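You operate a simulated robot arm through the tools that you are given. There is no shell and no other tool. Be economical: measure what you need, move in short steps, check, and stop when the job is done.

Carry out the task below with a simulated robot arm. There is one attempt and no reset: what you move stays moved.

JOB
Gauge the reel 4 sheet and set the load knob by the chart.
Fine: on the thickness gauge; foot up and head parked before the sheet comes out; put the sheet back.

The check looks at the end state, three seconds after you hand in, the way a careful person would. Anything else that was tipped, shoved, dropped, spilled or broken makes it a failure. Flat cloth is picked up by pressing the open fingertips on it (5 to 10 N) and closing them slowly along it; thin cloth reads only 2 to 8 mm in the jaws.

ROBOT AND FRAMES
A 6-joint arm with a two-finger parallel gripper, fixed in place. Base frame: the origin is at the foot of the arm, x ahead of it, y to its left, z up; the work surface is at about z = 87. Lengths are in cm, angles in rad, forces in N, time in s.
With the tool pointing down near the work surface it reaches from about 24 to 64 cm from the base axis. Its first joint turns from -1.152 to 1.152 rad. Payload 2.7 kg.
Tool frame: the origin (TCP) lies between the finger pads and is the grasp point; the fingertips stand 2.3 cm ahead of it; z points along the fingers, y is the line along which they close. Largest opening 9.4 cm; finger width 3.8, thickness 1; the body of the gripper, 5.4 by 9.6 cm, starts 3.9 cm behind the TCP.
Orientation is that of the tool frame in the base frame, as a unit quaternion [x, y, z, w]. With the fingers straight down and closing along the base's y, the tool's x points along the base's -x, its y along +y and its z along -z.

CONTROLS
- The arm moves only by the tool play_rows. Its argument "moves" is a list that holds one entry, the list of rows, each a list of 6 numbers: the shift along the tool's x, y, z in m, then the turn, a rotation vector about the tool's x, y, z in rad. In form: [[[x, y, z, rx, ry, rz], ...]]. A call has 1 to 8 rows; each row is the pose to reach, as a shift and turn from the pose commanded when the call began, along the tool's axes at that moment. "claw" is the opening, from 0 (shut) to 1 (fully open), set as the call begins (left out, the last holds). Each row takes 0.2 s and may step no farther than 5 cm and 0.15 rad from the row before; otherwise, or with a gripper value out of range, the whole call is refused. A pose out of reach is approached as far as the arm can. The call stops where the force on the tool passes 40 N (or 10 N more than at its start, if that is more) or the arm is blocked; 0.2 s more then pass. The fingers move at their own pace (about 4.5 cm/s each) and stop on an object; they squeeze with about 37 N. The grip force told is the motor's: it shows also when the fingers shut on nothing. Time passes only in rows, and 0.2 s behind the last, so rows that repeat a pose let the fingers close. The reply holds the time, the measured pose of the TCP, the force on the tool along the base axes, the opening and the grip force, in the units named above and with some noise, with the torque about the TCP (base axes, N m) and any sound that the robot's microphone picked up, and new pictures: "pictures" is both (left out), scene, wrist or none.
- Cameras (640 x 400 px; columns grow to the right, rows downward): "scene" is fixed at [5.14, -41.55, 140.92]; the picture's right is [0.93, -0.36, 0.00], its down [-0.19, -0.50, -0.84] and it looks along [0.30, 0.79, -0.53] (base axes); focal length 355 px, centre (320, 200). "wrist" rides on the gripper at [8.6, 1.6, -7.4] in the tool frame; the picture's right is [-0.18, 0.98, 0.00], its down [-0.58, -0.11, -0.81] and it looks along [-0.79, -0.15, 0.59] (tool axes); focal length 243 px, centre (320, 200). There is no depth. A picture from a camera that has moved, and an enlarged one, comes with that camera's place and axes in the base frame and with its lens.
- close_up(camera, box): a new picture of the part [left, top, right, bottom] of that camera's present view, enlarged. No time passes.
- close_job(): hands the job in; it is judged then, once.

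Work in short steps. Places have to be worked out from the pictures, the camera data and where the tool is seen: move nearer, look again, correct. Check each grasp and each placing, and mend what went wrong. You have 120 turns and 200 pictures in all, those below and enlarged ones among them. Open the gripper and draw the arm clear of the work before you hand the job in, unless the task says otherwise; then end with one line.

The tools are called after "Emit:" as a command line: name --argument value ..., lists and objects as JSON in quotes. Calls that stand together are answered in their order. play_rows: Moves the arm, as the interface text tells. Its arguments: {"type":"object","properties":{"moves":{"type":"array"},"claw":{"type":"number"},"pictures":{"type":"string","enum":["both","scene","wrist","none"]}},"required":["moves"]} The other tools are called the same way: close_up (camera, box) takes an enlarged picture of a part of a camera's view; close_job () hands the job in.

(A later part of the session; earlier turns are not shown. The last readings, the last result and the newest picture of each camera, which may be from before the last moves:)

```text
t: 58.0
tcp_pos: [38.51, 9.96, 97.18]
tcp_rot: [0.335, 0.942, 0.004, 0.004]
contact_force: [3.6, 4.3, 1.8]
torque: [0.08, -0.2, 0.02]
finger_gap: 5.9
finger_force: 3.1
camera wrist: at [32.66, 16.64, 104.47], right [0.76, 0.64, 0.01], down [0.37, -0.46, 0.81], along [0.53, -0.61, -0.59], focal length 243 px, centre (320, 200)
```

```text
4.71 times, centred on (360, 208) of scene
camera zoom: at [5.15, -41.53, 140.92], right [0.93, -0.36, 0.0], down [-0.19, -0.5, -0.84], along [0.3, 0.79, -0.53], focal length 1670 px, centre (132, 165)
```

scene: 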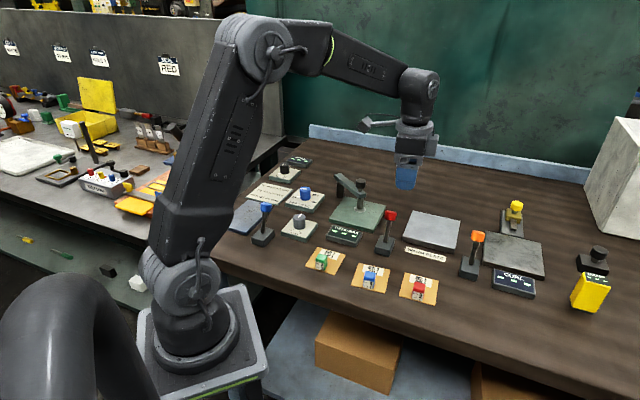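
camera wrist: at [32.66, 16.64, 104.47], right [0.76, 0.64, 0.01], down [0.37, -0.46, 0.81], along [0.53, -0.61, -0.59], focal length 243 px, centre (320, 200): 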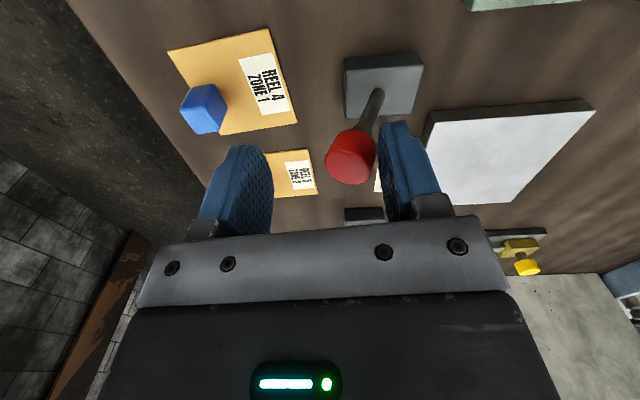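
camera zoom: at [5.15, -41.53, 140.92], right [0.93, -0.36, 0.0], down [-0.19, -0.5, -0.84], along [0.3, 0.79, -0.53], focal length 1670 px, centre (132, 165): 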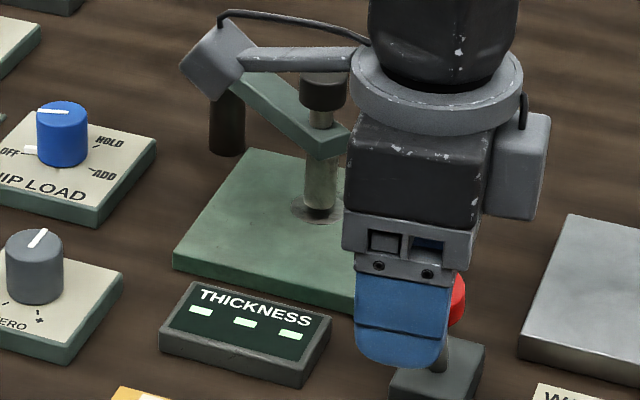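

Still up with red forward. Perhaps the lever frees the quill and the knob then must be pressed: with red forward, press the head knob from above with closed fingertips.

Emit:
play_rows --moves '[[[0, 0.016, 0, 0, 0, 0], [0, 0.016, -0.04, 0, 0, 0], [0, 0.016, -0.08, 0, 0, 0.1], [0.035, 0.044, -0.08, 0, 0, 0.2], [0.06, 0.085, -0.08, 0, 0, 0.3], [0.085, 0.125, -0.08, 0, 0, 0.4], [0.09, 0.16, -0.08, 0, 0, 0.5], [0.09, 0.172, -0.08, 0, 0, 0.56]]]' --claw 0 --pictures "both"

```text
t: 59.8
tcp_pos: [42.4, 28.79, 104.97]
tcp_rot: [0.583, 0.812, 0.003, 0.002]
contact_force: [0.5, 0.2, 0.3]
torque: [0.0, 0.0, 0.0]
finger_gap: 0.0
finger_force: 37.4
camera wrist: at [41.01, 37.51, 112.36], right [0.99, 0.14, 0.01], down [0.08, -0.59, 0.81], along [0.12, -0.8, -0.59], focal length 243 px, centre (320, 200)
```

scene: 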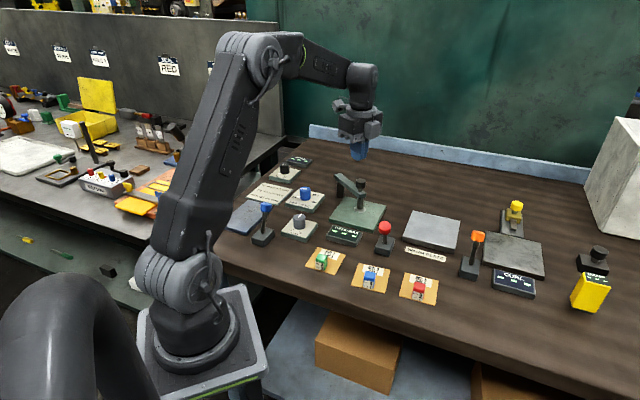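
wrist: 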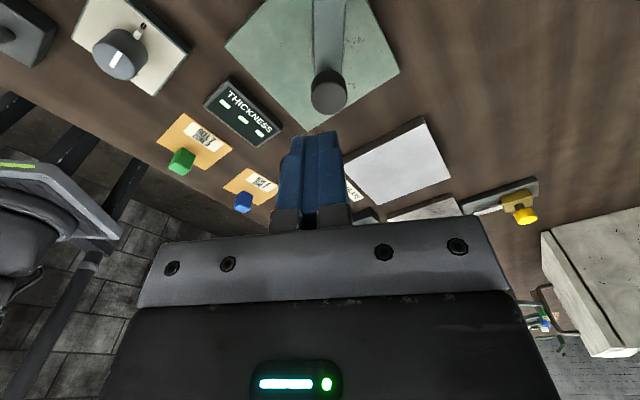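

Align over the knob and press slowly.

Emit:
play_rows --moves '[[[-0.0066, 0.0057, 0.02, 0, 0, 0], [-0.0066, 0.0057, 0.04, 0, 0, 0], [-0.0066, 0.0057, 0.048, 0, 0, 0], [-0.0066, 0.0057, 0.052, 0, 0, 0], [-0.0066, 0.0057, 0.055, 0, 0, 0], [-0.0066, 0.0057, 0.057, 0, 0, 0]]]' --pictures "none"

Emit:
close_up --camera "scene" --box '[330, 150, 390, 250]'

```text
t: 61.2
tcp_pos: [43.26, 28.24, 99.17]
tcp_rot: [0.583, 0.812, 0.003, 0.002]
contact_force: [0.2, -0.3, -0.7]
torque: [0.01, 0.0, 0.0]
finger_gap: 0.0
finger_force: 37.0
```

```text
4.00 times, centred on (360, 200) of scene
camera zoom: at [5.14, -41.55, 140.92], right [0.93, -0.36, 0.0], down [-0.19, -0.5, -0.84], along [0.3, 0.79, -0.53], focal length 1420 px, centre (160, 200)
```

zoom: 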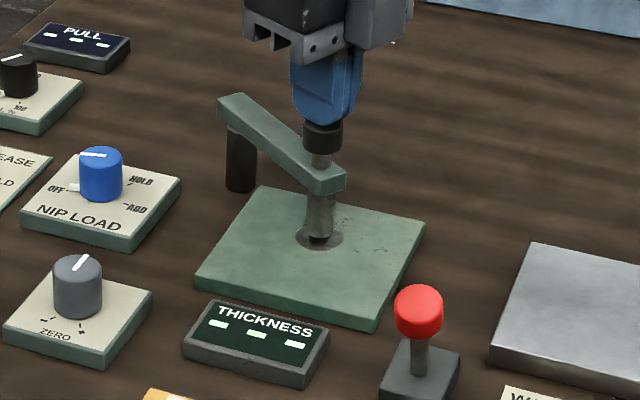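

Just above contact. Press on in 2 mm steps.

Emit:
play_rows --moves '[[[0, 0, 0.002, 0, 0, 0], [0, 0, 0.004, 0, 0, 0], [0, 0, 0.006, 0, 0, 0], [0, 0, 0.008, 0, 0, 0]]]' --pictures "none"

Emit:
close_up --camera "scene" --box '[330, 150, 390, 250]'

```text
t: 62.2
tcp_pos: [43.32, 28.34, 99.03]
tcp_rot: [0.583, 0.812, 0.008, 0.005]
contact_force: [-2.7, -7.2, 37.5]
torque: [-0.51, 0.12, 0.31]
finger_gap: 0.0
finger_force: 37.4
```

```text
4.00 times, centred on (360, 200) of scene
camera zoom: at [5.08, -41.6, 140.9], right [0.93, -0.36, 0.0], down [-0.19, -0.5, -0.85], along [0.3, 0.79, -0.53], focal length 1420 px, centre (160, 200)
```

zoom: 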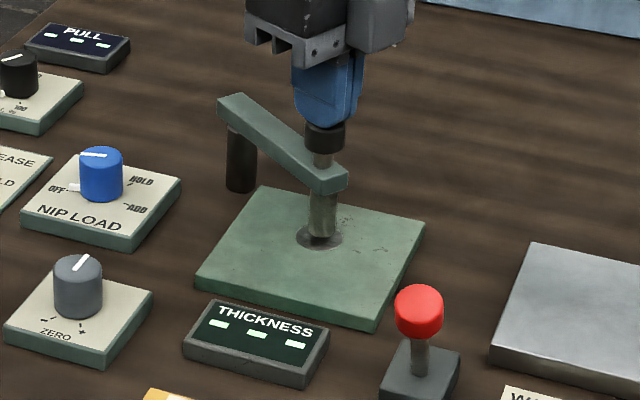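

The knob is rigid (37 N). I need a proper side view of the foot: lift and shift left so the wrist camera sees it past the fingers.

Emit:
play_rows --moves '[[[0, 0, -0.03, 0, 0, 0], [0.01, -0.03, -0.05, 0, 0, 0], [0.025, -0.07, -0.05, 0, 0, 0], [0.04, -0.11, -0.05, 0, 0, 0], [0.055, -0.138, -0.05, 0, 0, 0], [0.055, -0.138, -0.05, 0, 0, 0]]]' --pictures "wrist"

Emit:
close_up --camera "wrist" --box '[420, 30, 640, 200]'

Emit:
close_up --camera "scene" --box '[335, 165, 385, 215]'

```text
t: 63.6
tcp_pos: [28.12, 28.92, 103.4]
tcp_rot: [0.584, 0.812, 0.003, 0.003]
contact_force: [0.1, 0.1, 0.0]
torque: [0.0, -0.01, 0.03]
finger_gap: 0.02
finger_force: 37.5
camera wrist: at [26.71, 37.76, 110.86], right [0.99, 0.14, 0.01], down [0.08, -0.59, 0.81], along [0.12, -0.8, -0.59], focal length 243 px, centre (320, 200)
```

wrist: 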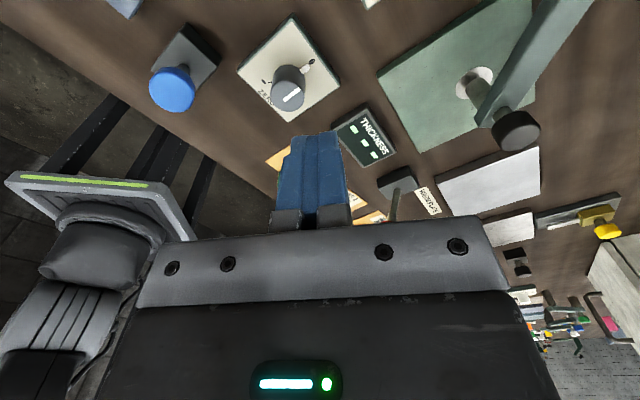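

```text
2.35 times, centred on (530, 115) of wrist
camera zoom: at [26.71, 37.76, 110.86], right [0.99, 0.14, 0.01], down [0.08, -0.59, 0.81], along [0.12, -0.8, -0.59], focal length 571 px, centre (-174, 400)
```

zoom: 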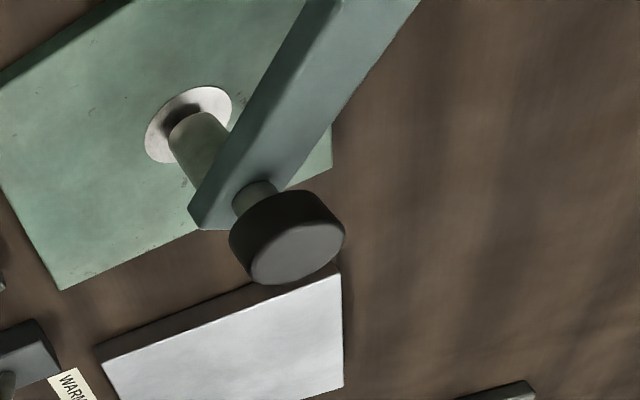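

```text
8.00 times, centred on (360, 190) of scene
camera zoom: at [5.14, -41.55, 140.92], right [0.93, -0.36, 0.0], down [-0.19, -0.5, -0.84], along [0.3, 0.79, -0.53], focal length 2839 px, centre (0, 280)
```

zoom: 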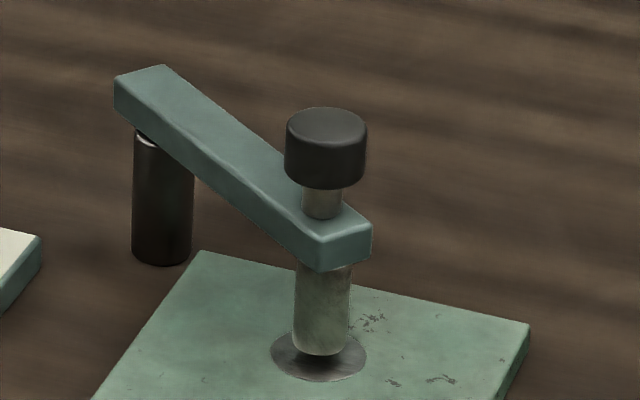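

Foot is centred within ~1.4 mm (just short of the spot) and raised ~5 mm. With the red lever left forward, I'll re-grip the knob and press the head harder against its stop to see whether the home interlock then lets the foot drop.

Emit:
play_rows --moves '[[[-0.02, 0.035, -0.01, 0, 0, 0], [-0.035, 0.07, -0.02, 0, 0, 0], [-0.05, 0.11, -0.02, 0, 0, 0], [-0.057, 0.148, -0.02, 0, 0, 0], [-0.055, 0.141, -0.02, 0, 0, 0], [-0.055, 0.141, 0.03, 0, 0, 0], [-0.055, 0.141, 0.066, 0, 0, 0]]]' --claw 0.6 --pictures "wrist"

```text
t: 65.2
tcp_pos: [43.34, 28.43, 96.92]
tcp_rot: [0.584, 0.812, 0.003, 0.002]
contact_force: [-0.3, 1.1, 0.2]
torque: [-0.04, 0.02, -0.03]
finger_gap: 5.63
finger_force: 0.0
camera wrist: at [42.0, 37.28, 104.39], right [0.99, 0.14, 0.01], down [0.08, -0.59, 0.81], along [0.12, -0.8, -0.59], focal length 243 px, centre (320, 200)
```

wrist: 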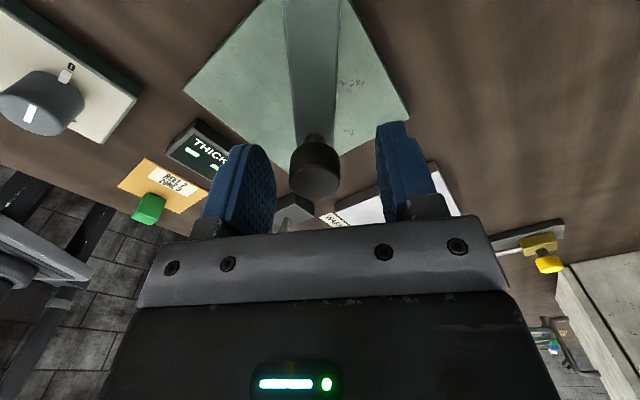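

Close and push to the stop.

Emit:
play_rows --moves '[[[0, 0, 0, 0, 0, 0], [0, 0, 0, 0, 0, 0], [0, 0, 0, 0, 0, 0], [0, 0, 0, 0, 0, 0], [0, -0.002, 0, 0, 0, 0], [0, -0.004, 0, 0, 0, 0], [0, -0.006, 0, 0, 0, 0]]]' --claw 0.2 --pictures "none"

Emit:
close_up --camera "scene" --box '[335, 165, 385, 240]'

```text
t: 66.8
tcp_pos: [43.13, 28.4, 96.96]
tcp_rot: [0.583, 0.812, 0.006, 0.003]
contact_force: [21.0, 15.8, -12.1]
torque: [0.12, 0.26, 0.29]
finger_gap: 2.53
finger_force: 45.0
```

```text
5.33 times, centred on (360, 202) of scene
camera zoom: at [5.22, -41.49, 140.93], right [0.93, -0.36, 0.0], down [-0.19, -0.5, -0.84], along [0.3, 0.79, -0.54], focal length 1893 px, centre (107, 187)
```

zoom: 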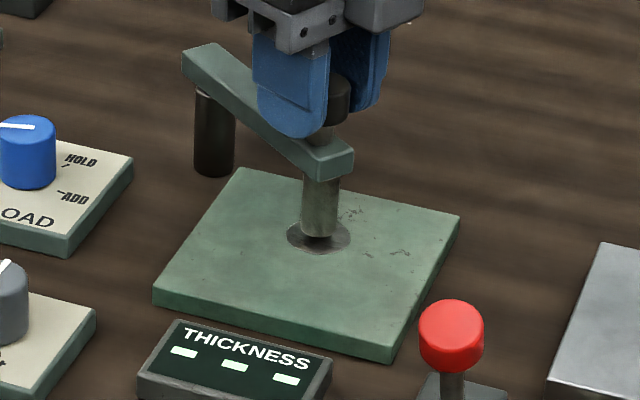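

No drop. While gripped, test an upward pull on the knob.

Emit:
play_rows --moves '[[[0, 0.005, 0, 0, 0, 0], [0, 0.005, -0.002, 0, 0, 0], [0, 0.005, -0.004, 0, 0, 0], [0, 0.005, -0.005, 0, 0, 0]]]' --pictures "none"

Emit:
close_up --camera "scene" --box '[335, 165, 385, 240]'

```text
t: 67.8
tcp_pos: [43.16, 28.33, 97.25]
tcp_rot: [0.583, 0.812, -0.002, 0.001]
contact_force: [-4.8, 10.4, -31.1]
torque: [0.23, 0.02, 0.36]
finger_gap: 2.56
finger_force: 45.4
```

```text
5.33 times, centred on (360, 202) of scene
camera zoom: at [5.17, -41.49, 140.94], right [0.93, -0.36, 0.0], down [-0.19, -0.5, -0.84], along [0.3, 0.79, -0.54], focal length 1893 px, centre (107, 187)
```

zoom: 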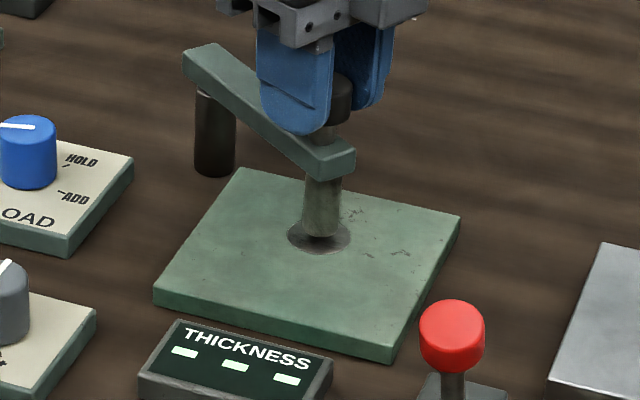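

Everything is rigid; perhaps the foot needs a sheet present. I'll proceed: swing the head back to park (gripping knob), 64° first.

Emit:
play_rows --moves '[[[0.001, 0.0139, 0.005, 0, 0, -0.14], [0.0039, 0.0276, 0.005, 0, 0, -0.279], [0.0086, 0.0407, 0.005, 0, 0, -0.419], [0.0152, 0.053, 0.005, 0, 0, -0.558], [0.0234, 0.0643, 0.005, 0, 0, -0.698], [0.0331, 0.0743, 0.005, 0, 0, -0.838], [0.0441, 0.0829, 0.005, 0, 0, -0.977], [0.0562, 0.0899, 0.005, 0, 0, -1.117]]]' --pictures "both"

```text
t: 69.6
tcp_pos: [50.41, 36.56, 97.28]
tcp_rot: [0.063, 0.998, 0.003, 0.008]
contact_force: [30.9, -2.3, 5.9]
torque: [-0.27, -0.34, -0.04]
finger_gap: 2.55
finger_force: 45.0
camera wrist: at [41.77, 39.2, 104.46], right [0.31, 0.95, 0.01], down [0.55, -0.19, 0.81], along [0.78, -0.25, -0.58], focal length 243 px, centre (320, 200)
```

scene: 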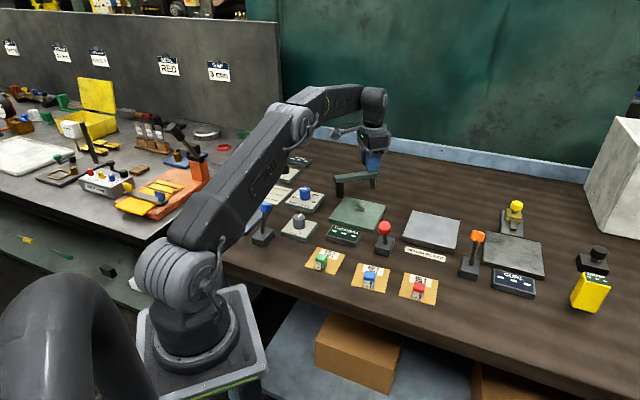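
wrist: 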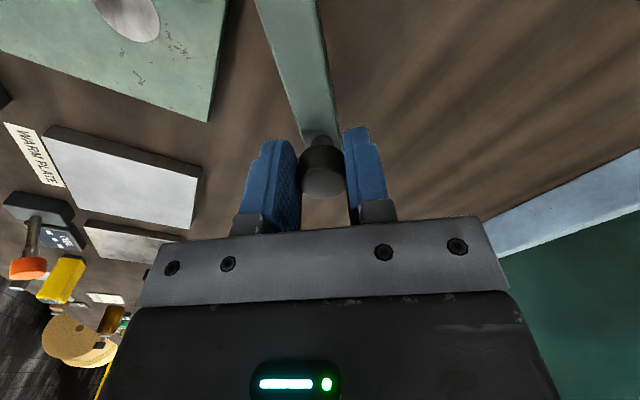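

Nearly parked (original (50.45,37.15)); relieve radially and finish the swing.

Emit:
play_rows --moves '[[[-0.003, 0.002, 0, 0, 0, -0.03], [-0.003, 0.004, 0, 0, 0, -0.06], [-0.003, 0.007, 0, 0, 0, -0.08], [-0.003, 0.009, 0, 0, 0, -0.08]]]' --pictures "none"

```text
t: 70.6
tcp_pos: [50.48, 37.27, 97.22]
tcp_rot: [0.025, 1.0, -0.002, 0.003]
contact_force: [-1.8, -21.8, 18.0]
torque: [0.06, -0.22, 0.0]
finger_gap: 2.58
finger_force: 44.7
```

Parked against its stop. Release and lift.

Emit:
play_rows --moves '[[[0, -0.002, 0, 0, 0, 0], [0, -0.002, 0, 0, 0, 0], [0, -0.002, 0, 0, 0, 0], [0, -0.002, -0.04, 0, 0, 0], [0, -0.002, -0.08, 0, 0, 0.1], [0, -0.002, -0.1, 0, 0, 0.24], [0, -0.002, -0.1, 0, 0, 0.38], [0, -0.002, -0.1, 0, 0, 0.5]]]' --claw 0.6 --pictures "none"

```text
t: 72.4
tcp_pos: [49.61, 36.48, 106.84]
tcp_rot: [0.243, 0.97, 0.001, 0.003]
contact_force: [-0.2, -0.7, -0.2]
torque: [0.04, 0.02, 0.03]
finger_gap: 5.63
finger_force: 0.1
out of reach, approached as far as the arm can: row 5, 6, 7, 8
```

Travel back to above the red lever (now forward, knob ≈(39.9,11.1)).

Emit:
play_rows --moves '[[[-0.005, -0.039, 0, 0, 0, 0.03], [-0.01, -0.077, 0, 0, 0, 0.06], [-0.015, -0.116, 0, 0, 0, 0.09], [-0.02, -0.154, 0, 0, 0, 0.12], [-0.025, -0.193, 0, 0, 0, 0.15], [-0.03, -0.232, 0, 0, 0, 0.19], [-0.034, -0.27, 0, 0, 0, 0.19], [-0.034, -0.27, 0.02, 0, 0, 0.19]]]' --pictures "wrist"

```text
t: 74.2
tcp_pos: [39.99, 10.86, 104.57]
tcp_rot: [0.333, 0.943, 0.002, 0.003]
contact_force: [0.0, -0.5, -0.3]
torque: [-0.01, -0.02, -0.02]
finger_gap: 5.63
finger_force: 0.0
camera wrist: at [34.02, 17.64, 111.88], right [0.76, 0.65, 0.01], down [0.38, -0.45, 0.81], along [0.53, -0.61, -0.59], focal length 243 px, centre (320, 200)
```

wrist: 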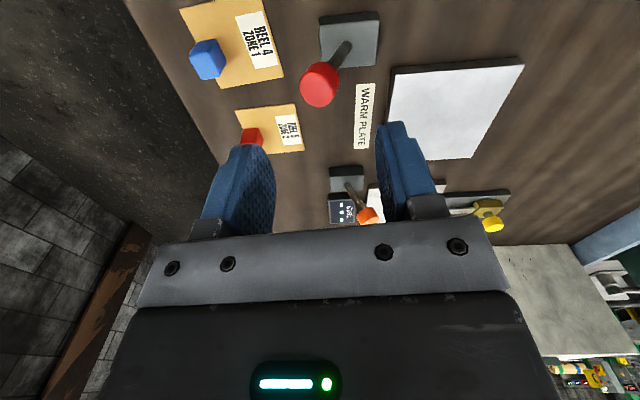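

Knob centred. Descend and push the red lever back to its original position.

Emit:
play_rows --moves '[[[0, 0, 0.04, 0, 0, 0], [0, 0, 0.077, 0, 0, 0], [0, 0.02, 0.077, 0, 0, 0], [0, 0.032, 0.077, 0, 0, 0], [0, 0.044, 0.077, 0, 0, 0], [0, 0.055, 0.077, 0, 0, 0], [0, 0.063, 0.077, 0, 0, 0], [0, 0.066, 0.077, 0, 0, 0]]]' --pictures "wrist"

```text
t: 76.0
tcp_pos: [44.01, 16.04, 96.89]
tcp_rot: [0.334, 0.943, 0.0, 0.001]
contact_force: [-10.3, -12.7, 2.5]
torque: [-0.29, 0.42, -0.15]
finger_gap: 6.4
finger_force: 8.2
camera wrist: at [38.12, 22.86, 104.26], right [0.76, 0.65, 0.0], down [0.38, -0.45, 0.81], along [0.52, -0.61, -0.59], focal length 243 px, centre (320, 200)
```

wrist: 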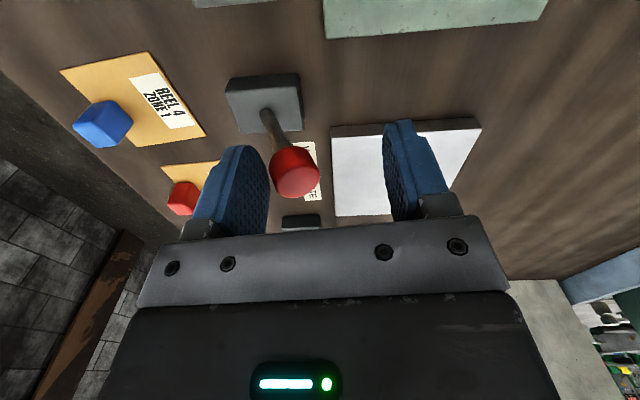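

Red lever back. Lift and travel to above the reel 4 block (≈(33.1,3.5)).

Emit:
play_rows --moves '[[[0, -0.012, 0, 0, 0, 0], [0, -0.012, -0.04, 0, 0, 0], [0, -0.012, -0.08, 0, 0, 0], [0.002, -0.05, -0.08, 0, 0, 0], [0.004, -0.09, -0.08, 0, 0, 0], [0.006, -0.13, -0.08, 0, 0, 0], [0.006, -0.166, -0.07, 0, 0, 0], [0.006, -0.166, -0.05, 0, 0, 0]]]' --pictures "both"

Emit:
close_up --camera "wrist" --box '[200, 0, 440, 200]'

```text
t: 77.8
tcp_pos: [33.03, 3.71, 101.93]
tcp_rot: [0.334, 0.943, 0.002, 0.002]
contact_force: [1.1, 0.4, 1.0]
torque: [0.01, 0.01, -0.02]
finger_gap: 5.63
finger_force: 0.1
camera wrist: at [27.17, 10.39, 109.17], right [0.76, 0.65, 0.01], down [0.38, -0.45, 0.81], along [0.53, -0.61, -0.59], focal length 243 px, centre (320, 200)
```

scene: 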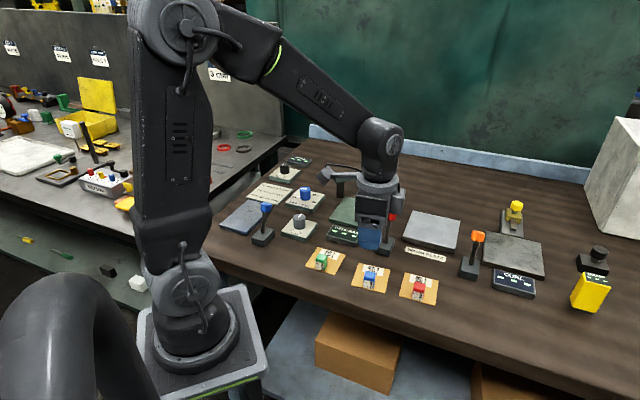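
wrist: 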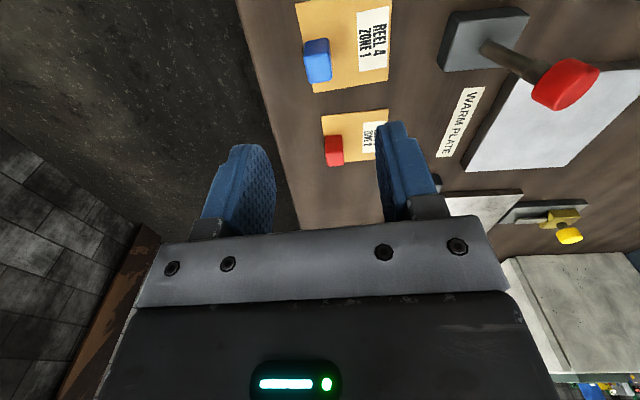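

```text
2.00 times, centred on (320, 100) of wrist
camera zoom: at [27.17, 10.39, 109.17], right [0.76, 0.65, 0.01], down [0.38, -0.45, 0.81], along [0.53, -0.61, -0.59], focal length 485 px, centre (320, 400)
```

zoom: 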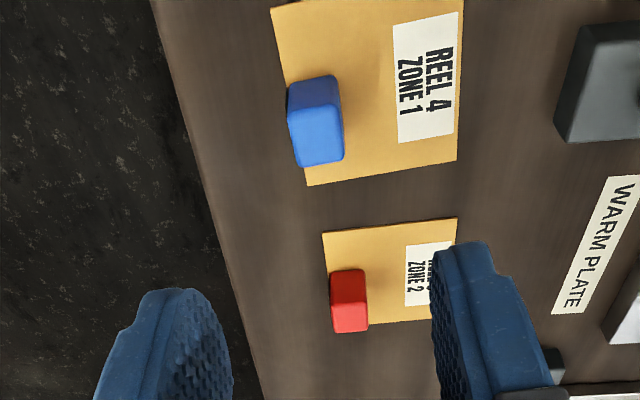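

Block is on the tool axis and yaw aligned; top z≈90.4. Descend to TCP z≈90.3 (tips just above the card).

Emit:
play_rows --moves '[[[0, 0, 0.04, 0, 0, 0], [0, 0, 0.08, 0, 0, 0], [0, 0, 0.105, 0, 0, 0], [0, 0, 0.114, 0, 0, 0]]]' --pictures "both"

Emit:
close_up --camera "scene" --box '[330, 200, 430, 300]'

```text
t: 78.8
tcp_pos: [33.07, 3.71, 90.42]
tcp_rot: [0.333, 0.943, 0.002, 0.003]
contact_force: [-0.4, -0.1, -0.8]
torque: [-0.02, -0.05, 0.01]
finger_gap: 5.63
finger_force: 0.0
camera wrist: at [27.26, 10.45, 97.71], right [0.76, 0.65, 0.01], down [0.38, -0.45, 0.81], along [0.53, -0.61, -0.59], focal length 243 px, centre (320, 200)
```

scene: 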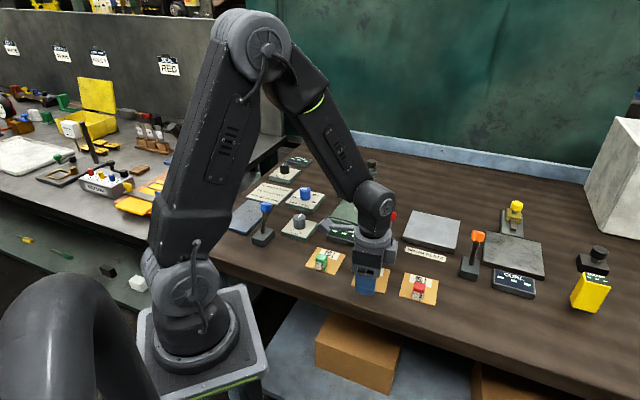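
wrist: 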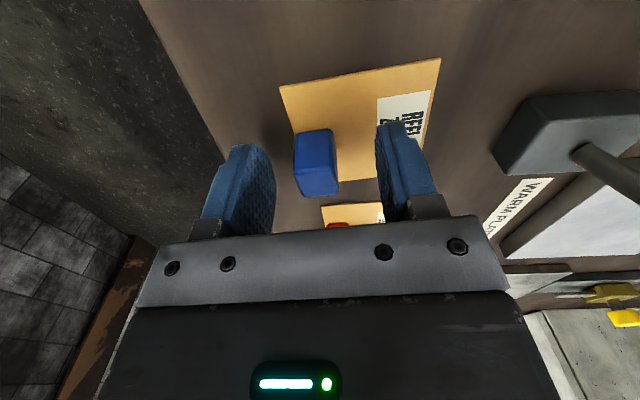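

```text
4.00 times, centred on (380, 250) of scene
camera zoom: at [5.14, -41.55, 140.92], right [0.93, -0.36, 0.0], down [-0.19, -0.5, -0.84], along [0.3, 0.79, -0.53], focal length 1420 px, centre (80, 0)
```

zoom: 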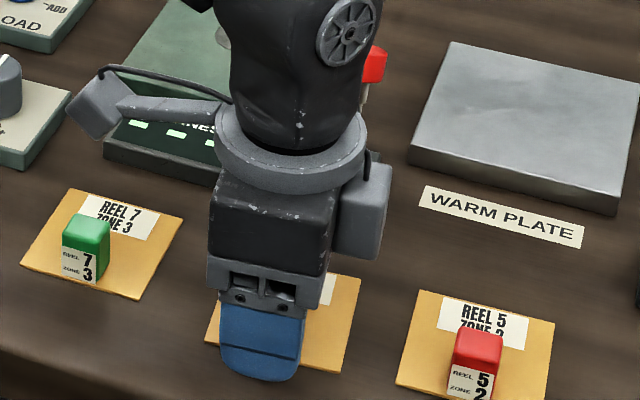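

Block sits between the pads. Close.

Emit:
play_rows --moves '[[[0, 0, 0.001, 0, 0, 0], [0, 0, 0.001, 0, 0, 0], [0, 0, 0.001, 0, 0, 0], [0, 0, 0.001, 0, 0, 0], [0, 0, 0.001, 0, 0, 0]]]' --claw 0.1 --pictures "wrist"

```text
t: 80.0
tcp_pos: [33.03, 3.7, 90.32]
tcp_rot: [0.333, 0.943, 0.002, 0.003]
contact_force: [-0.4, -0.4, -0.9]
torque: [-0.02, 0.0, 0.01]
finger_gap: 1.92
finger_force: 36.7
camera wrist: at [27.29, 10.43, 97.68], right [0.76, 0.65, 0.01], down [0.38, -0.45, 0.81], along [0.53, -0.61, -0.59], focal length 243 px, centre (320, 200)
```

wrist: 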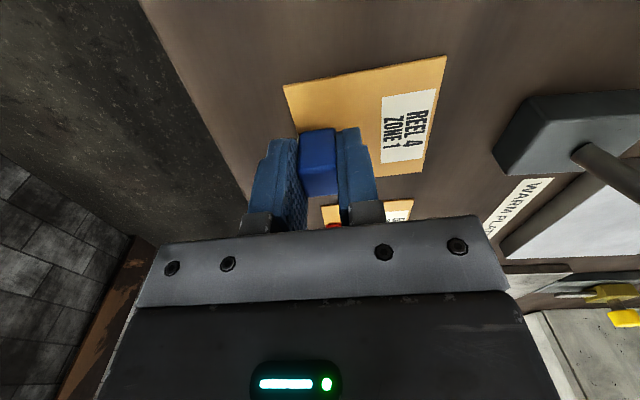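

Gripped at 1.92 cm. Lift a few cm to check the card follows.

Emit:
play_rows --moves '[[[0, 0, -0.02, 0, 0, 0], [0, 0, -0.05, 0, 0, 0], [0, 0, -0.08, 0, 0, 0]]]' --pictures "both"

```text
t: 80.8
tcp_pos: [32.98, 3.61, 98.42]
tcp_rot: [0.333, 0.943, 0.002, 0.003]
contact_force: [-0.7, 0.0, -0.1]
torque: [0.01, 0.02, -0.01]
finger_gap: 1.9
finger_force: 37.4
camera wrist: at [27.14, 10.46, 105.8], right [0.76, 0.65, 0.01], down [0.38, -0.45, 0.81], along [0.53, -0.61, -0.59], focal length 243 px, centre (320, 200)
```

scene: 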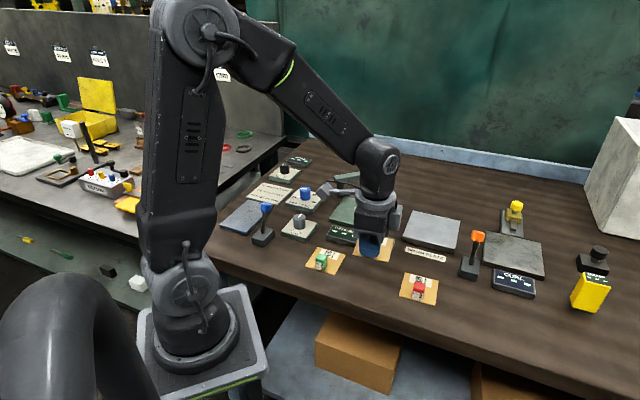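
wrist: 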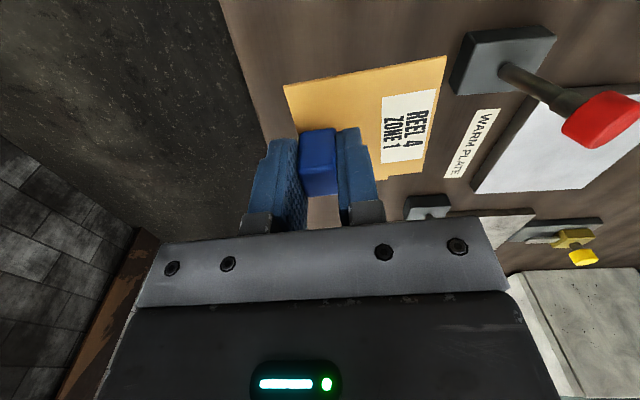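

Card follows. Carry it over the anvil (target TCP ≈(41.1,25.8)), card bottom kept above the lever.

Emit:
play_rows --moves '[[[0, 0, -0.045, 0, 0, 0], [0.013, 0.038, -0.05, 0, 0, 0], [0.026, 0.076, -0.05, 0, 0, 0], [0.039, 0.114, -0.05, 0, 0, 0], [0.052, 0.152, -0.05, 0, 0, 0], [0.065, 0.19, -0.05, 0, 0, 0], [0.077, 0.2235, -0.04, 0, 0, 0], [0.077, 0.2235, -0.02, 0, 0, 0]]]' --pictures "both"

Emit:
close_up --camera "wrist" --box '[220, 0, 560, 210]'

```text
t: 82.6
tcp_pos: [41.23, 25.96, 100.26]
tcp_rot: [0.333, 0.943, 0.002, 0.002]
contact_force: [-0.1, -0.3, -0.6]
torque: [0.02, 0.02, 0.0]
finger_gap: 1.9
finger_force: 36.7
camera wrist: at [35.28, 32.81, 107.66], right [0.76, 0.65, 0.01], down [0.38, -0.45, 0.81], along [0.53, -0.61, -0.59], focal length 243 px, centre (320, 200)
```

scene: 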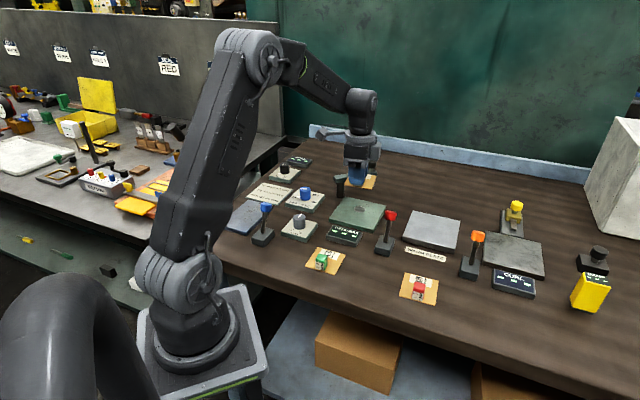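
wrist: 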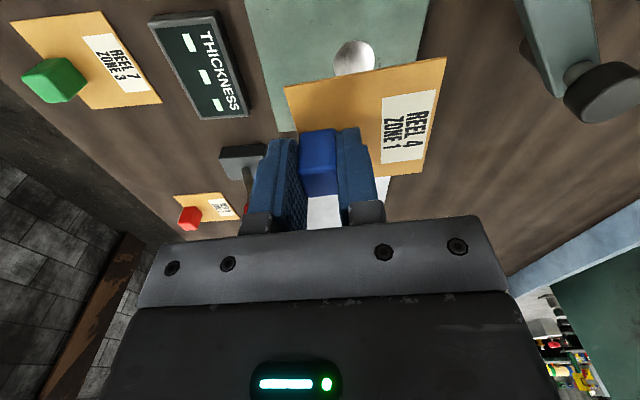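

```text
1.88 times, centred on (390, 105) of wrist
camera zoom: at [35.28, 32.81, 107.66], right [0.76, 0.65, 0.01], down [0.38, -0.45, 0.81], along [0.53, -0.61, -0.59], focal length 457 px, centre (188, 379)
```

zoom: 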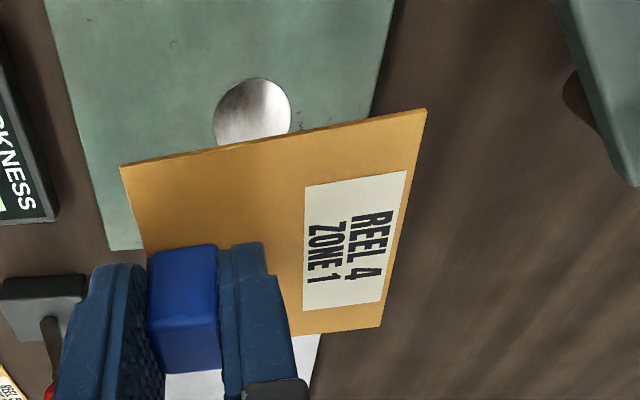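

Spot computed again at (42.8,28.1). Lower the card toward the anvil.

Emit:
play_rows --moves '[[[-0.001, 0, 0.03, 0, 0, 0], [-0.001, 0, 0.06, 0, 0, 0], [-0.001, 0, 0.076, 0, 0, 0], [-0.001, 0, 0.08, 0, 0, 0], [-0.001, 0, 0.082, 0, 0, 0]]]' --pictures "both"

Emit:
close_up --camera "scene" --box '[320, 165, 400, 250]'

```text
t: 83.8
tcp_pos: [41.34, 25.88, 92.27]
tcp_rot: [0.333, 0.943, 0.002, 0.003]
contact_force: [0.2, 0.9, -0.2]
torque: [0.01, 0.03, 0.02]
finger_gap: 1.92
finger_force: 36.3
camera wrist: at [35.46, 32.67, 99.68], right [0.76, 0.65, 0.01], down [0.38, -0.45, 0.81], along [0.53, -0.61, -0.59], focal length 243 px, centre (320, 200)
```

scene: 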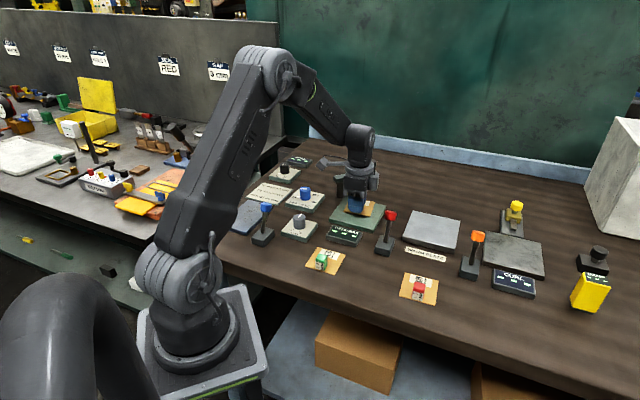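
wrist: 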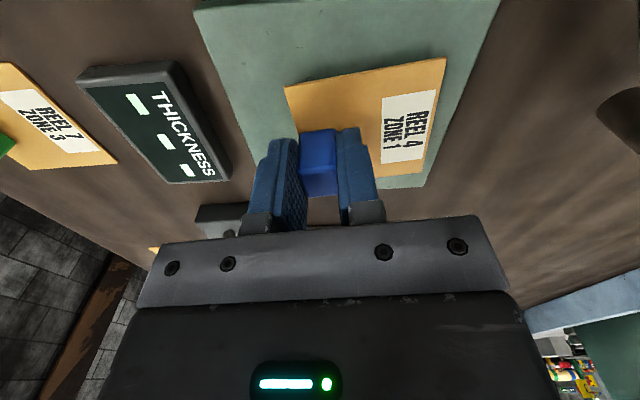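

```text
4.71 times, centred on (360, 208) of scene
camera zoom: at [5.15, -41.55, 140.92], right [0.93, -0.36, 0.0], down [-0.19, -0.5, -0.84], along [0.3, 0.79, -0.53], focal length 1670 px, centre (132, 165)
```

zoom: 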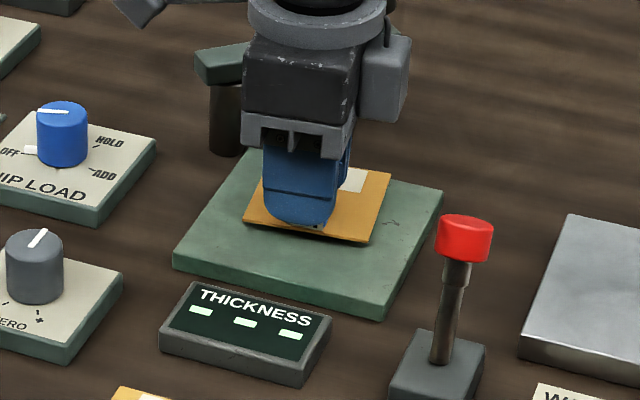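

No contact yet; continue 2 mm at a time.

Emit:
play_rows --moves '[[[0, 0, 0.002, 0, 0, 0], [0, 0, 0.004, 0, 0, 0], [0, 0, 0.006, 0, 0, 0]]]' --pictures "none"

```text
t: 84.6
tcp_pos: [41.29, 25.9, 91.68]
tcp_rot: [0.333, 0.943, 0.002, 0.002]
contact_force: [-0.2, -0.4, -0.8]
torque: [-0.01, 0.03, 0.02]
finger_gap: 1.94
finger_force: 37.0
```

Emit:
play_rows --moves '[[[0, 0, 0.002, 0, 0, 0], [0, 0, 0.004, 0, 0, 0]]]' --pictures "none"

Emit:
close_up --camera "scene" --box '[330, 185, 390, 240]'

```text
t: 85.2
tcp_pos: [41.52, 25.89, 91.52]
tcp_rot: [0.333, 0.943, 0.003, 0.004]
contact_force: [-2.5, -2.4, 14.9]
torque: [-0.19, 0.25, -0.02]
finger_gap: 1.89
finger_force: 37.5
```

```text
7.27 times, centred on (360, 212) of scene
camera zoom: at [5.12, -41.57, 140.91], right [0.93, -0.36, 0.0], down [-0.19, -0.5, -0.85], along [0.3, 0.79, -0.53], focal length 2581 px, centre (29, 109)
```

zoom: 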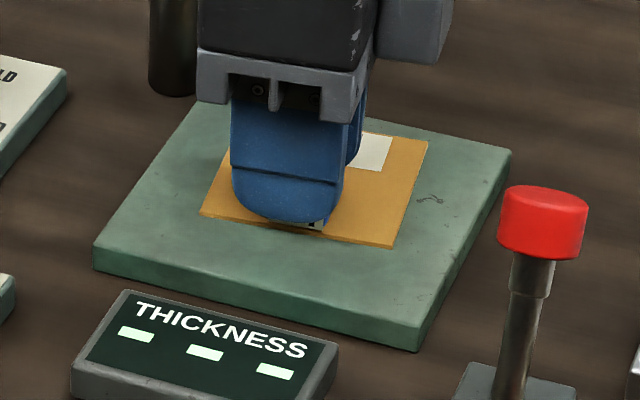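

Card on the anvil (15 N). Ease 2 mm, open, and lift away.

Emit:
play_rows --moves '[[[0, 0, -0.002, 0, 0, 0], [0, 0, -0.002, 0, 0, 0], [0, 0, -0.002, 0, 0, 0], [0, 0, -0.002, 0, 0, 0], [0, 0, -0.04, 0, 0, 0], [0, 0, -0.08, 0, 0, 0], [0, 0, -0.12, 0, 0, 0], [0, 0, -0.14, 0, 0, 0]]]' --claw 0.5 --pictures "wrist"

Emit:
close_up --camera "scene" --box '[320, 165, 400, 250]'

```text
t: 87.0
tcp_pos: [41.2, 25.98, 105.17]
tcp_rot: [0.333, 0.943, 0.002, 0.002]
contact_force: [-0.4, 0.0, 0.3]
torque: [-0.03, 0.0, -0.01]
finger_gap: 4.71
finger_force: 0.1
camera wrist: at [35.32, 32.62, 112.53], right [0.76, 0.65, 0.01], down [0.38, -0.45, 0.81], along [0.53, -0.61, -0.59], focal length 243 px, centre (320, 200)
```

wrist: 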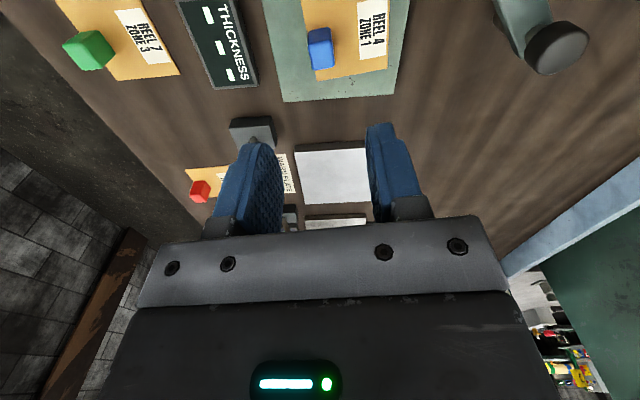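

```text
4.71 times, centred on (360, 208) of scene
camera zoom: at [5.14, -41.55, 140.92], right [0.93, -0.36, 0.0], down [-0.19, -0.5, -0.84], along [0.3, 0.79, -0.53], focal length 1670 px, centre (132, 165)
```

zoom: 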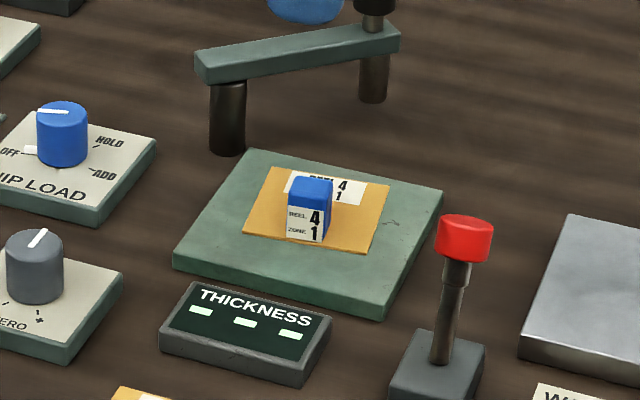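

Card lies well on the anvil. Go to the parked head knob at (50.45,37.15), turning to tangential orientation.

Emit:
play_rows --moves '[[[0, 0.03, 0, 0, 0, -0.13], [0, 0.06, 0, 0, 0, -0.26], [0, 0.09, 0, 0, 0, -0.39], [0, 0.12, 0, 0, 0, -0.52], [-0.001, 0.145, 0, 0, 0, -0.65], [-0.001, 0.145, 0.01, 0, 0, -0.68]]]' --claw 0.6 --pictures "wrist"

```text
t: 88.4
tcp_pos: [50.09, 36.9, 104.23]
tcp_rot: [-0.002, 1.0, 0.001, 0.003]
contact_force: [0.3, -1.3, 0.2]
torque: [0.01, -0.03, -0.04]
finger_gap: 5.65
finger_force: 0.1
out of reach, approached as far as the arm can: row 5, 6
camera wrist: at [41.32, 38.58, 111.54], right [0.18, 0.98, 0.0], down [0.58, -0.11, 0.81], along [0.8, -0.14, -0.59], focal length 243 px, centre (320, 200)
```

wrist: 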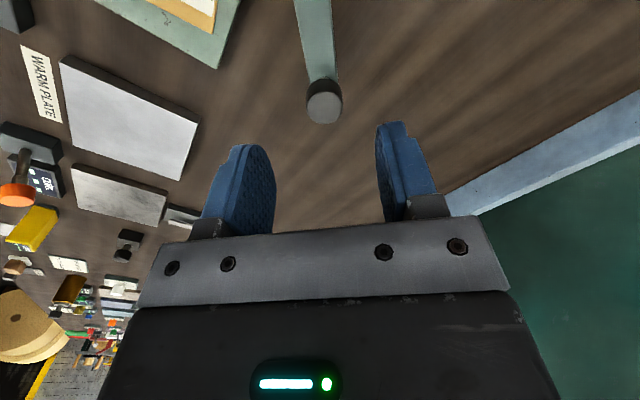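

Knob on axis; descend and grip.

Emit:
play_rows --moves '[[[-0.002, 0.002, 0.03, 0, 0, 0], [-0.003, 0.002, 0.055, 0, 0, 0], [-0.003, 0.002, 0.073, 0, 0, 0]]]' --pictures "wrist"

Emit:
play_rows --moves '[[[0, 0, 0, 0, 0, 0], [0, 0, 0, 0, 0, 0], [0, 0, 0, 0, 0, 0], [0, 0, 0, 0, 0, 0]]]' --claw 0.2 --pictures "none"

```text
t: 89.2
tcp_pos: [50.71, 37.01, 96.91]
tcp_rot: [-0.001, 1.0, 0.0, 0.003]
contact_force: [0.2, 0.2, -0.3]
torque: [0.02, 0.02, -0.03]
finger_gap: 5.65
finger_force: 0.0
camera wrist: at [41.81, 38.72, 104.22], right [0.18, 0.98, 0.0], down [0.58, -0.11, 0.81], along [0.8, -0.15, -0.59], focal length 243 px, centre (320, 200)
```

wrist: 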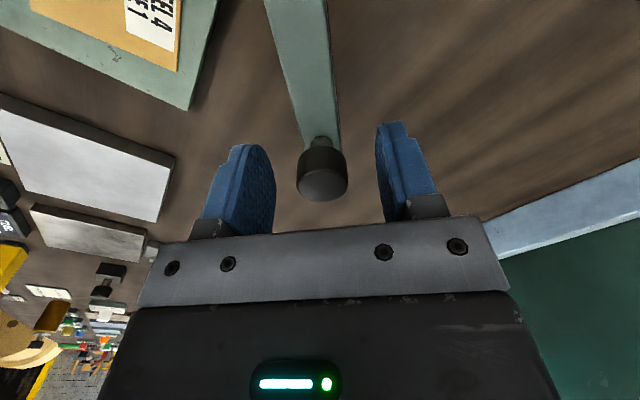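

```text
t: 90.2
tcp_pos: [50.66, 37.04, 96.93]
tcp_rot: [-0.001, 1.0, 0.001, 0.004]
contact_force: [0.0, -0.6, -1.3]
torque: [-0.25, -0.2, 0.01]
finger_gap: 2.59
finger_force: 45.1
```

Gripped. Swing to home along the refined arc (pivot ≈(40.4,38.15), r≈10.1).

Emit:
play_rows --moves '[[[0.0026, -0.0149, 0, 0, 0, 0.147], [0.0074, -0.0293, 0, 0, 0, 0.294], [0.0143, -0.0428, 0, 0, 0, 0.441], [0.0232, -0.0551, 0, 0, 0, 0.588], [0.0337, -0.0659, 0, 0, 0, 0.735], [0.0458, -0.075, 0, 0, 0, 0.882], [0.0591, -0.0823, 0, 0, 0, 1.029], [0.0734, -0.0874, 0, 0, 0, 1.176]]]' --pictures "none"

Emit:
close_up --camera "scene" --box '[320, 165, 400, 250]'

```text
t: 92.0
tcp_pos: [43.22, 28.66, 96.92]
tcp_rot: [0.555, 0.832, 0.005, 0.002]
contact_force: [-7.5, 16.6, 11.2]
torque: [-0.48, 0.02, 0.34]
finger_gap: 2.51
finger_force: 45.4
```

```text
4.71 times, centred on (360, 208) of scene
camera zoom: at [5.11, -41.51, 140.93], right [0.93, -0.36, 0.0], down [-0.19, -0.5, -0.84], along [0.3, 0.79, -0.53], focal length 1670 px, centre (132, 165)
```

zoom: 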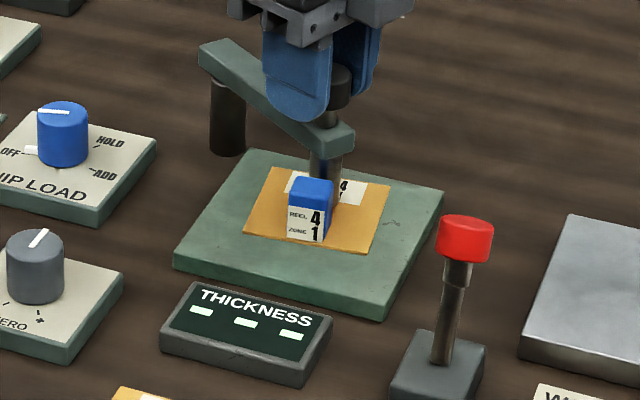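

Almost home; push the last few mm to the stop.

Emit:
play_rows --moves '[[[0.002, -0.002, 0, 0, 0, 0.02], [0.002, -0.004, 0, 0, 0, 0.04], [0.002, -0.006, 0, 0, 0, 0.05], [0.002, -0.007, 0, 0, 0, 0.05]]]' --pictures "wrist"

```text
t: 92.9
tcp_pos: [42.96, 28.58, 96.85]
tcp_rot: [0.573, 0.82, 0.01, 0.005]
contact_force: [8.1, 7.3, -7.1]
torque: [-0.19, 0.2, 0.53]
finger_gap: 2.51
finger_force: 44.8
stopped in row 4: the force on the tool passed its limit at 41 N (the readings are from after the stop); the commanded pose is now the measured one
camera wrist: at [41.24, 37.3, 104.36], right [0.99, 0.16, 0.02], down [0.08, -0.59, 0.8], along [0.14, -0.79, -0.6], focal length 243 px, centre (320, 200)
```

wrist: 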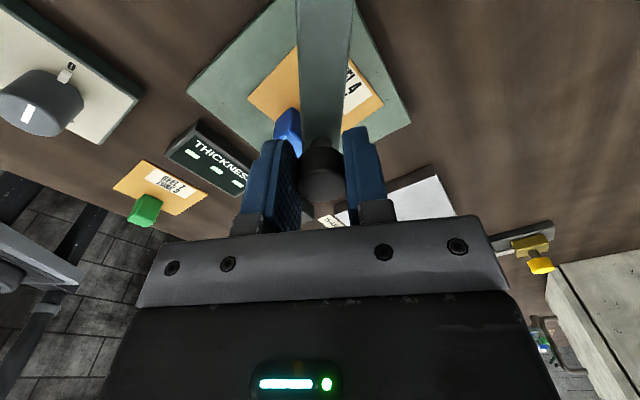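

At the stop. Release, lift, and go to the red lever.

Emit:
play_rows --moves '[[[0, 0, 0, 0, 0, 0], [0, 0, 0, 0, 0, 0], [0, 0, -0.04, 0, 0, 0], [0, 0, -0.08, 0, 0, 0], [-0.032, -0.012, -0.1, 0, 0, -0.13], [-0.063, -0.023, -0.1, 0, 0, -0.27], [-0.095, -0.035, -0.1, 0, 0, -0.4], [-0.126, -0.046, -0.08, 0, 0, -0.535]]]' --claw 0.6 --pictures "wrist"

```text
t: 94.7
tcp_pos: [42.77, 14.95, 104.82]
tcp_rot: [0.336, 0.942, 0.007, 0.008]
contact_force: [0.2, 0.1, -0.6]
torque: [-0.01, -0.02, -0.01]
finger_gap: 5.65
finger_force: 0.0
camera wrist: at [36.84, 21.76, 112.2], right [0.76, 0.64, 0.02], down [0.37, -0.46, 0.81], along [0.53, -0.61, -0.59], focal length 243 px, centre (320, 200)
```

wrist: 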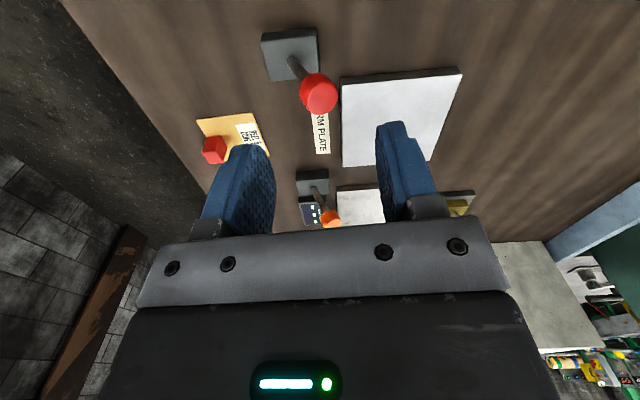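

Centred over the red lever. Descend and throw it forward.

Emit:
play_rows --moves '[[[0, 0, 0.04, 0, 0, 0], [0, 0, 0.079, 0, 0, 0], [0, -0.012, 0.079, 0, 0, 0], [0, -0.022, 0.079, 0, 0, 0], [0, -0.032, 0.079, 0, 0, 0], [0, -0.042, 0.079, 0, 0, 0], [0, -0.052, 0.079, 0, 0, 0], [0, -0.062, 0.079, 0, 0, 0]]]' --pictures "scene"

Emit:
close_up --camera "scene" --box '[320, 165, 400, 250]'

```text
t: 96.5
tcp_pos: [39.02, 10.22, 96.77]
tcp_rot: [0.336, 0.942, 0.008, 0.006]
contact_force: [0.1, 0.5, -0.6]
torque: [-0.03, 0.0, 0.0]
finger_gap: 5.63
finger_force: 0.1
```

scene: 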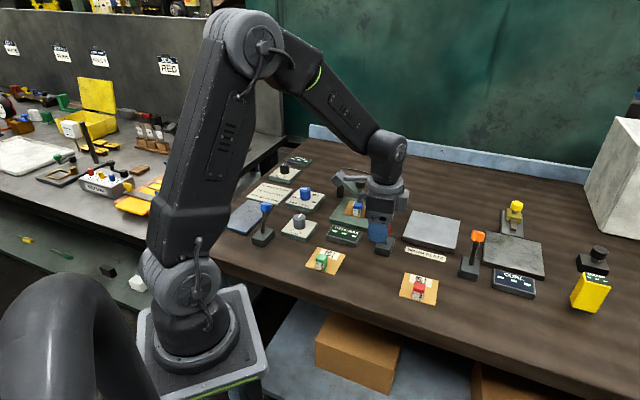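

```text
4.71 times, centred on (360, 208) of scene
camera zoom: at [5.15, -41.55, 140.92], right [0.93, -0.36, 0.0], down [-0.19, -0.5, -0.84], along [0.3, 0.79, -0.53], focal length 1670 px, centre (132, 165)
```

zoom: 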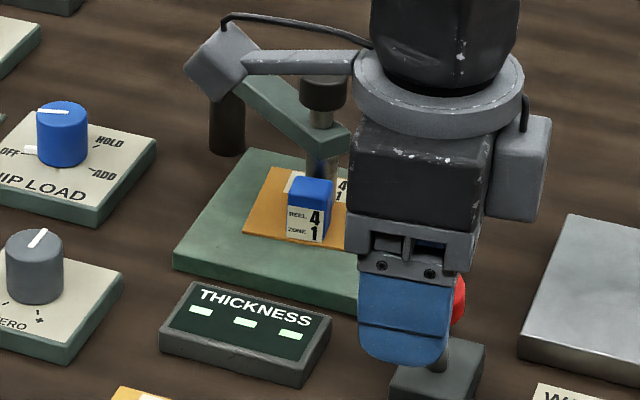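

Still up with the sheet in. Lift, then carry on to the blue lever (leaving red forward for now) to test it with the sheet present; checking the gauge on the way.

Emit:
play_rows --moves '[[[0, 0.008, -0.05, 0, 0, 0], [0, 0.008, -0.09, 0, 0, 0], [0.045, 0.006, -0.09, 0, 0, 0], [0.09, 0.004, -0.09, 0, 0, 0], [0.135, 0.002, -0.09, 0, 0, 0], [0.18, 0, -0.09, 0, 0, 0], [0.225, 0, -0.09, 0, 0, 0], [0.26, -0.002, -0.09, 0, 0, 0]]]' --pictures "none"

Emit:
close_up --camera "scene" --box '[320, 165, 400, 250]'

```text
refused: row 1 steps farther than a row can; nothing moved
```

```text
4.71 times, centred on (360, 208) of scene
camera zoom: at [5.15, -41.55, 140.92], right [0.93, -0.36, 0.0], down [-0.19, -0.5, -0.84], along [0.3, 0.79, -0.53], focal length 1670 px, centre (132, 165)
```

zoom: 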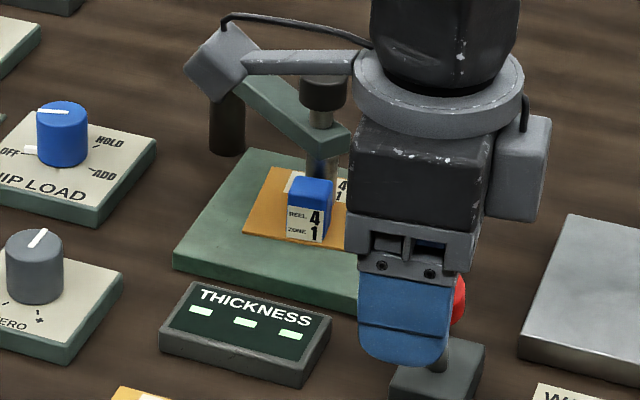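

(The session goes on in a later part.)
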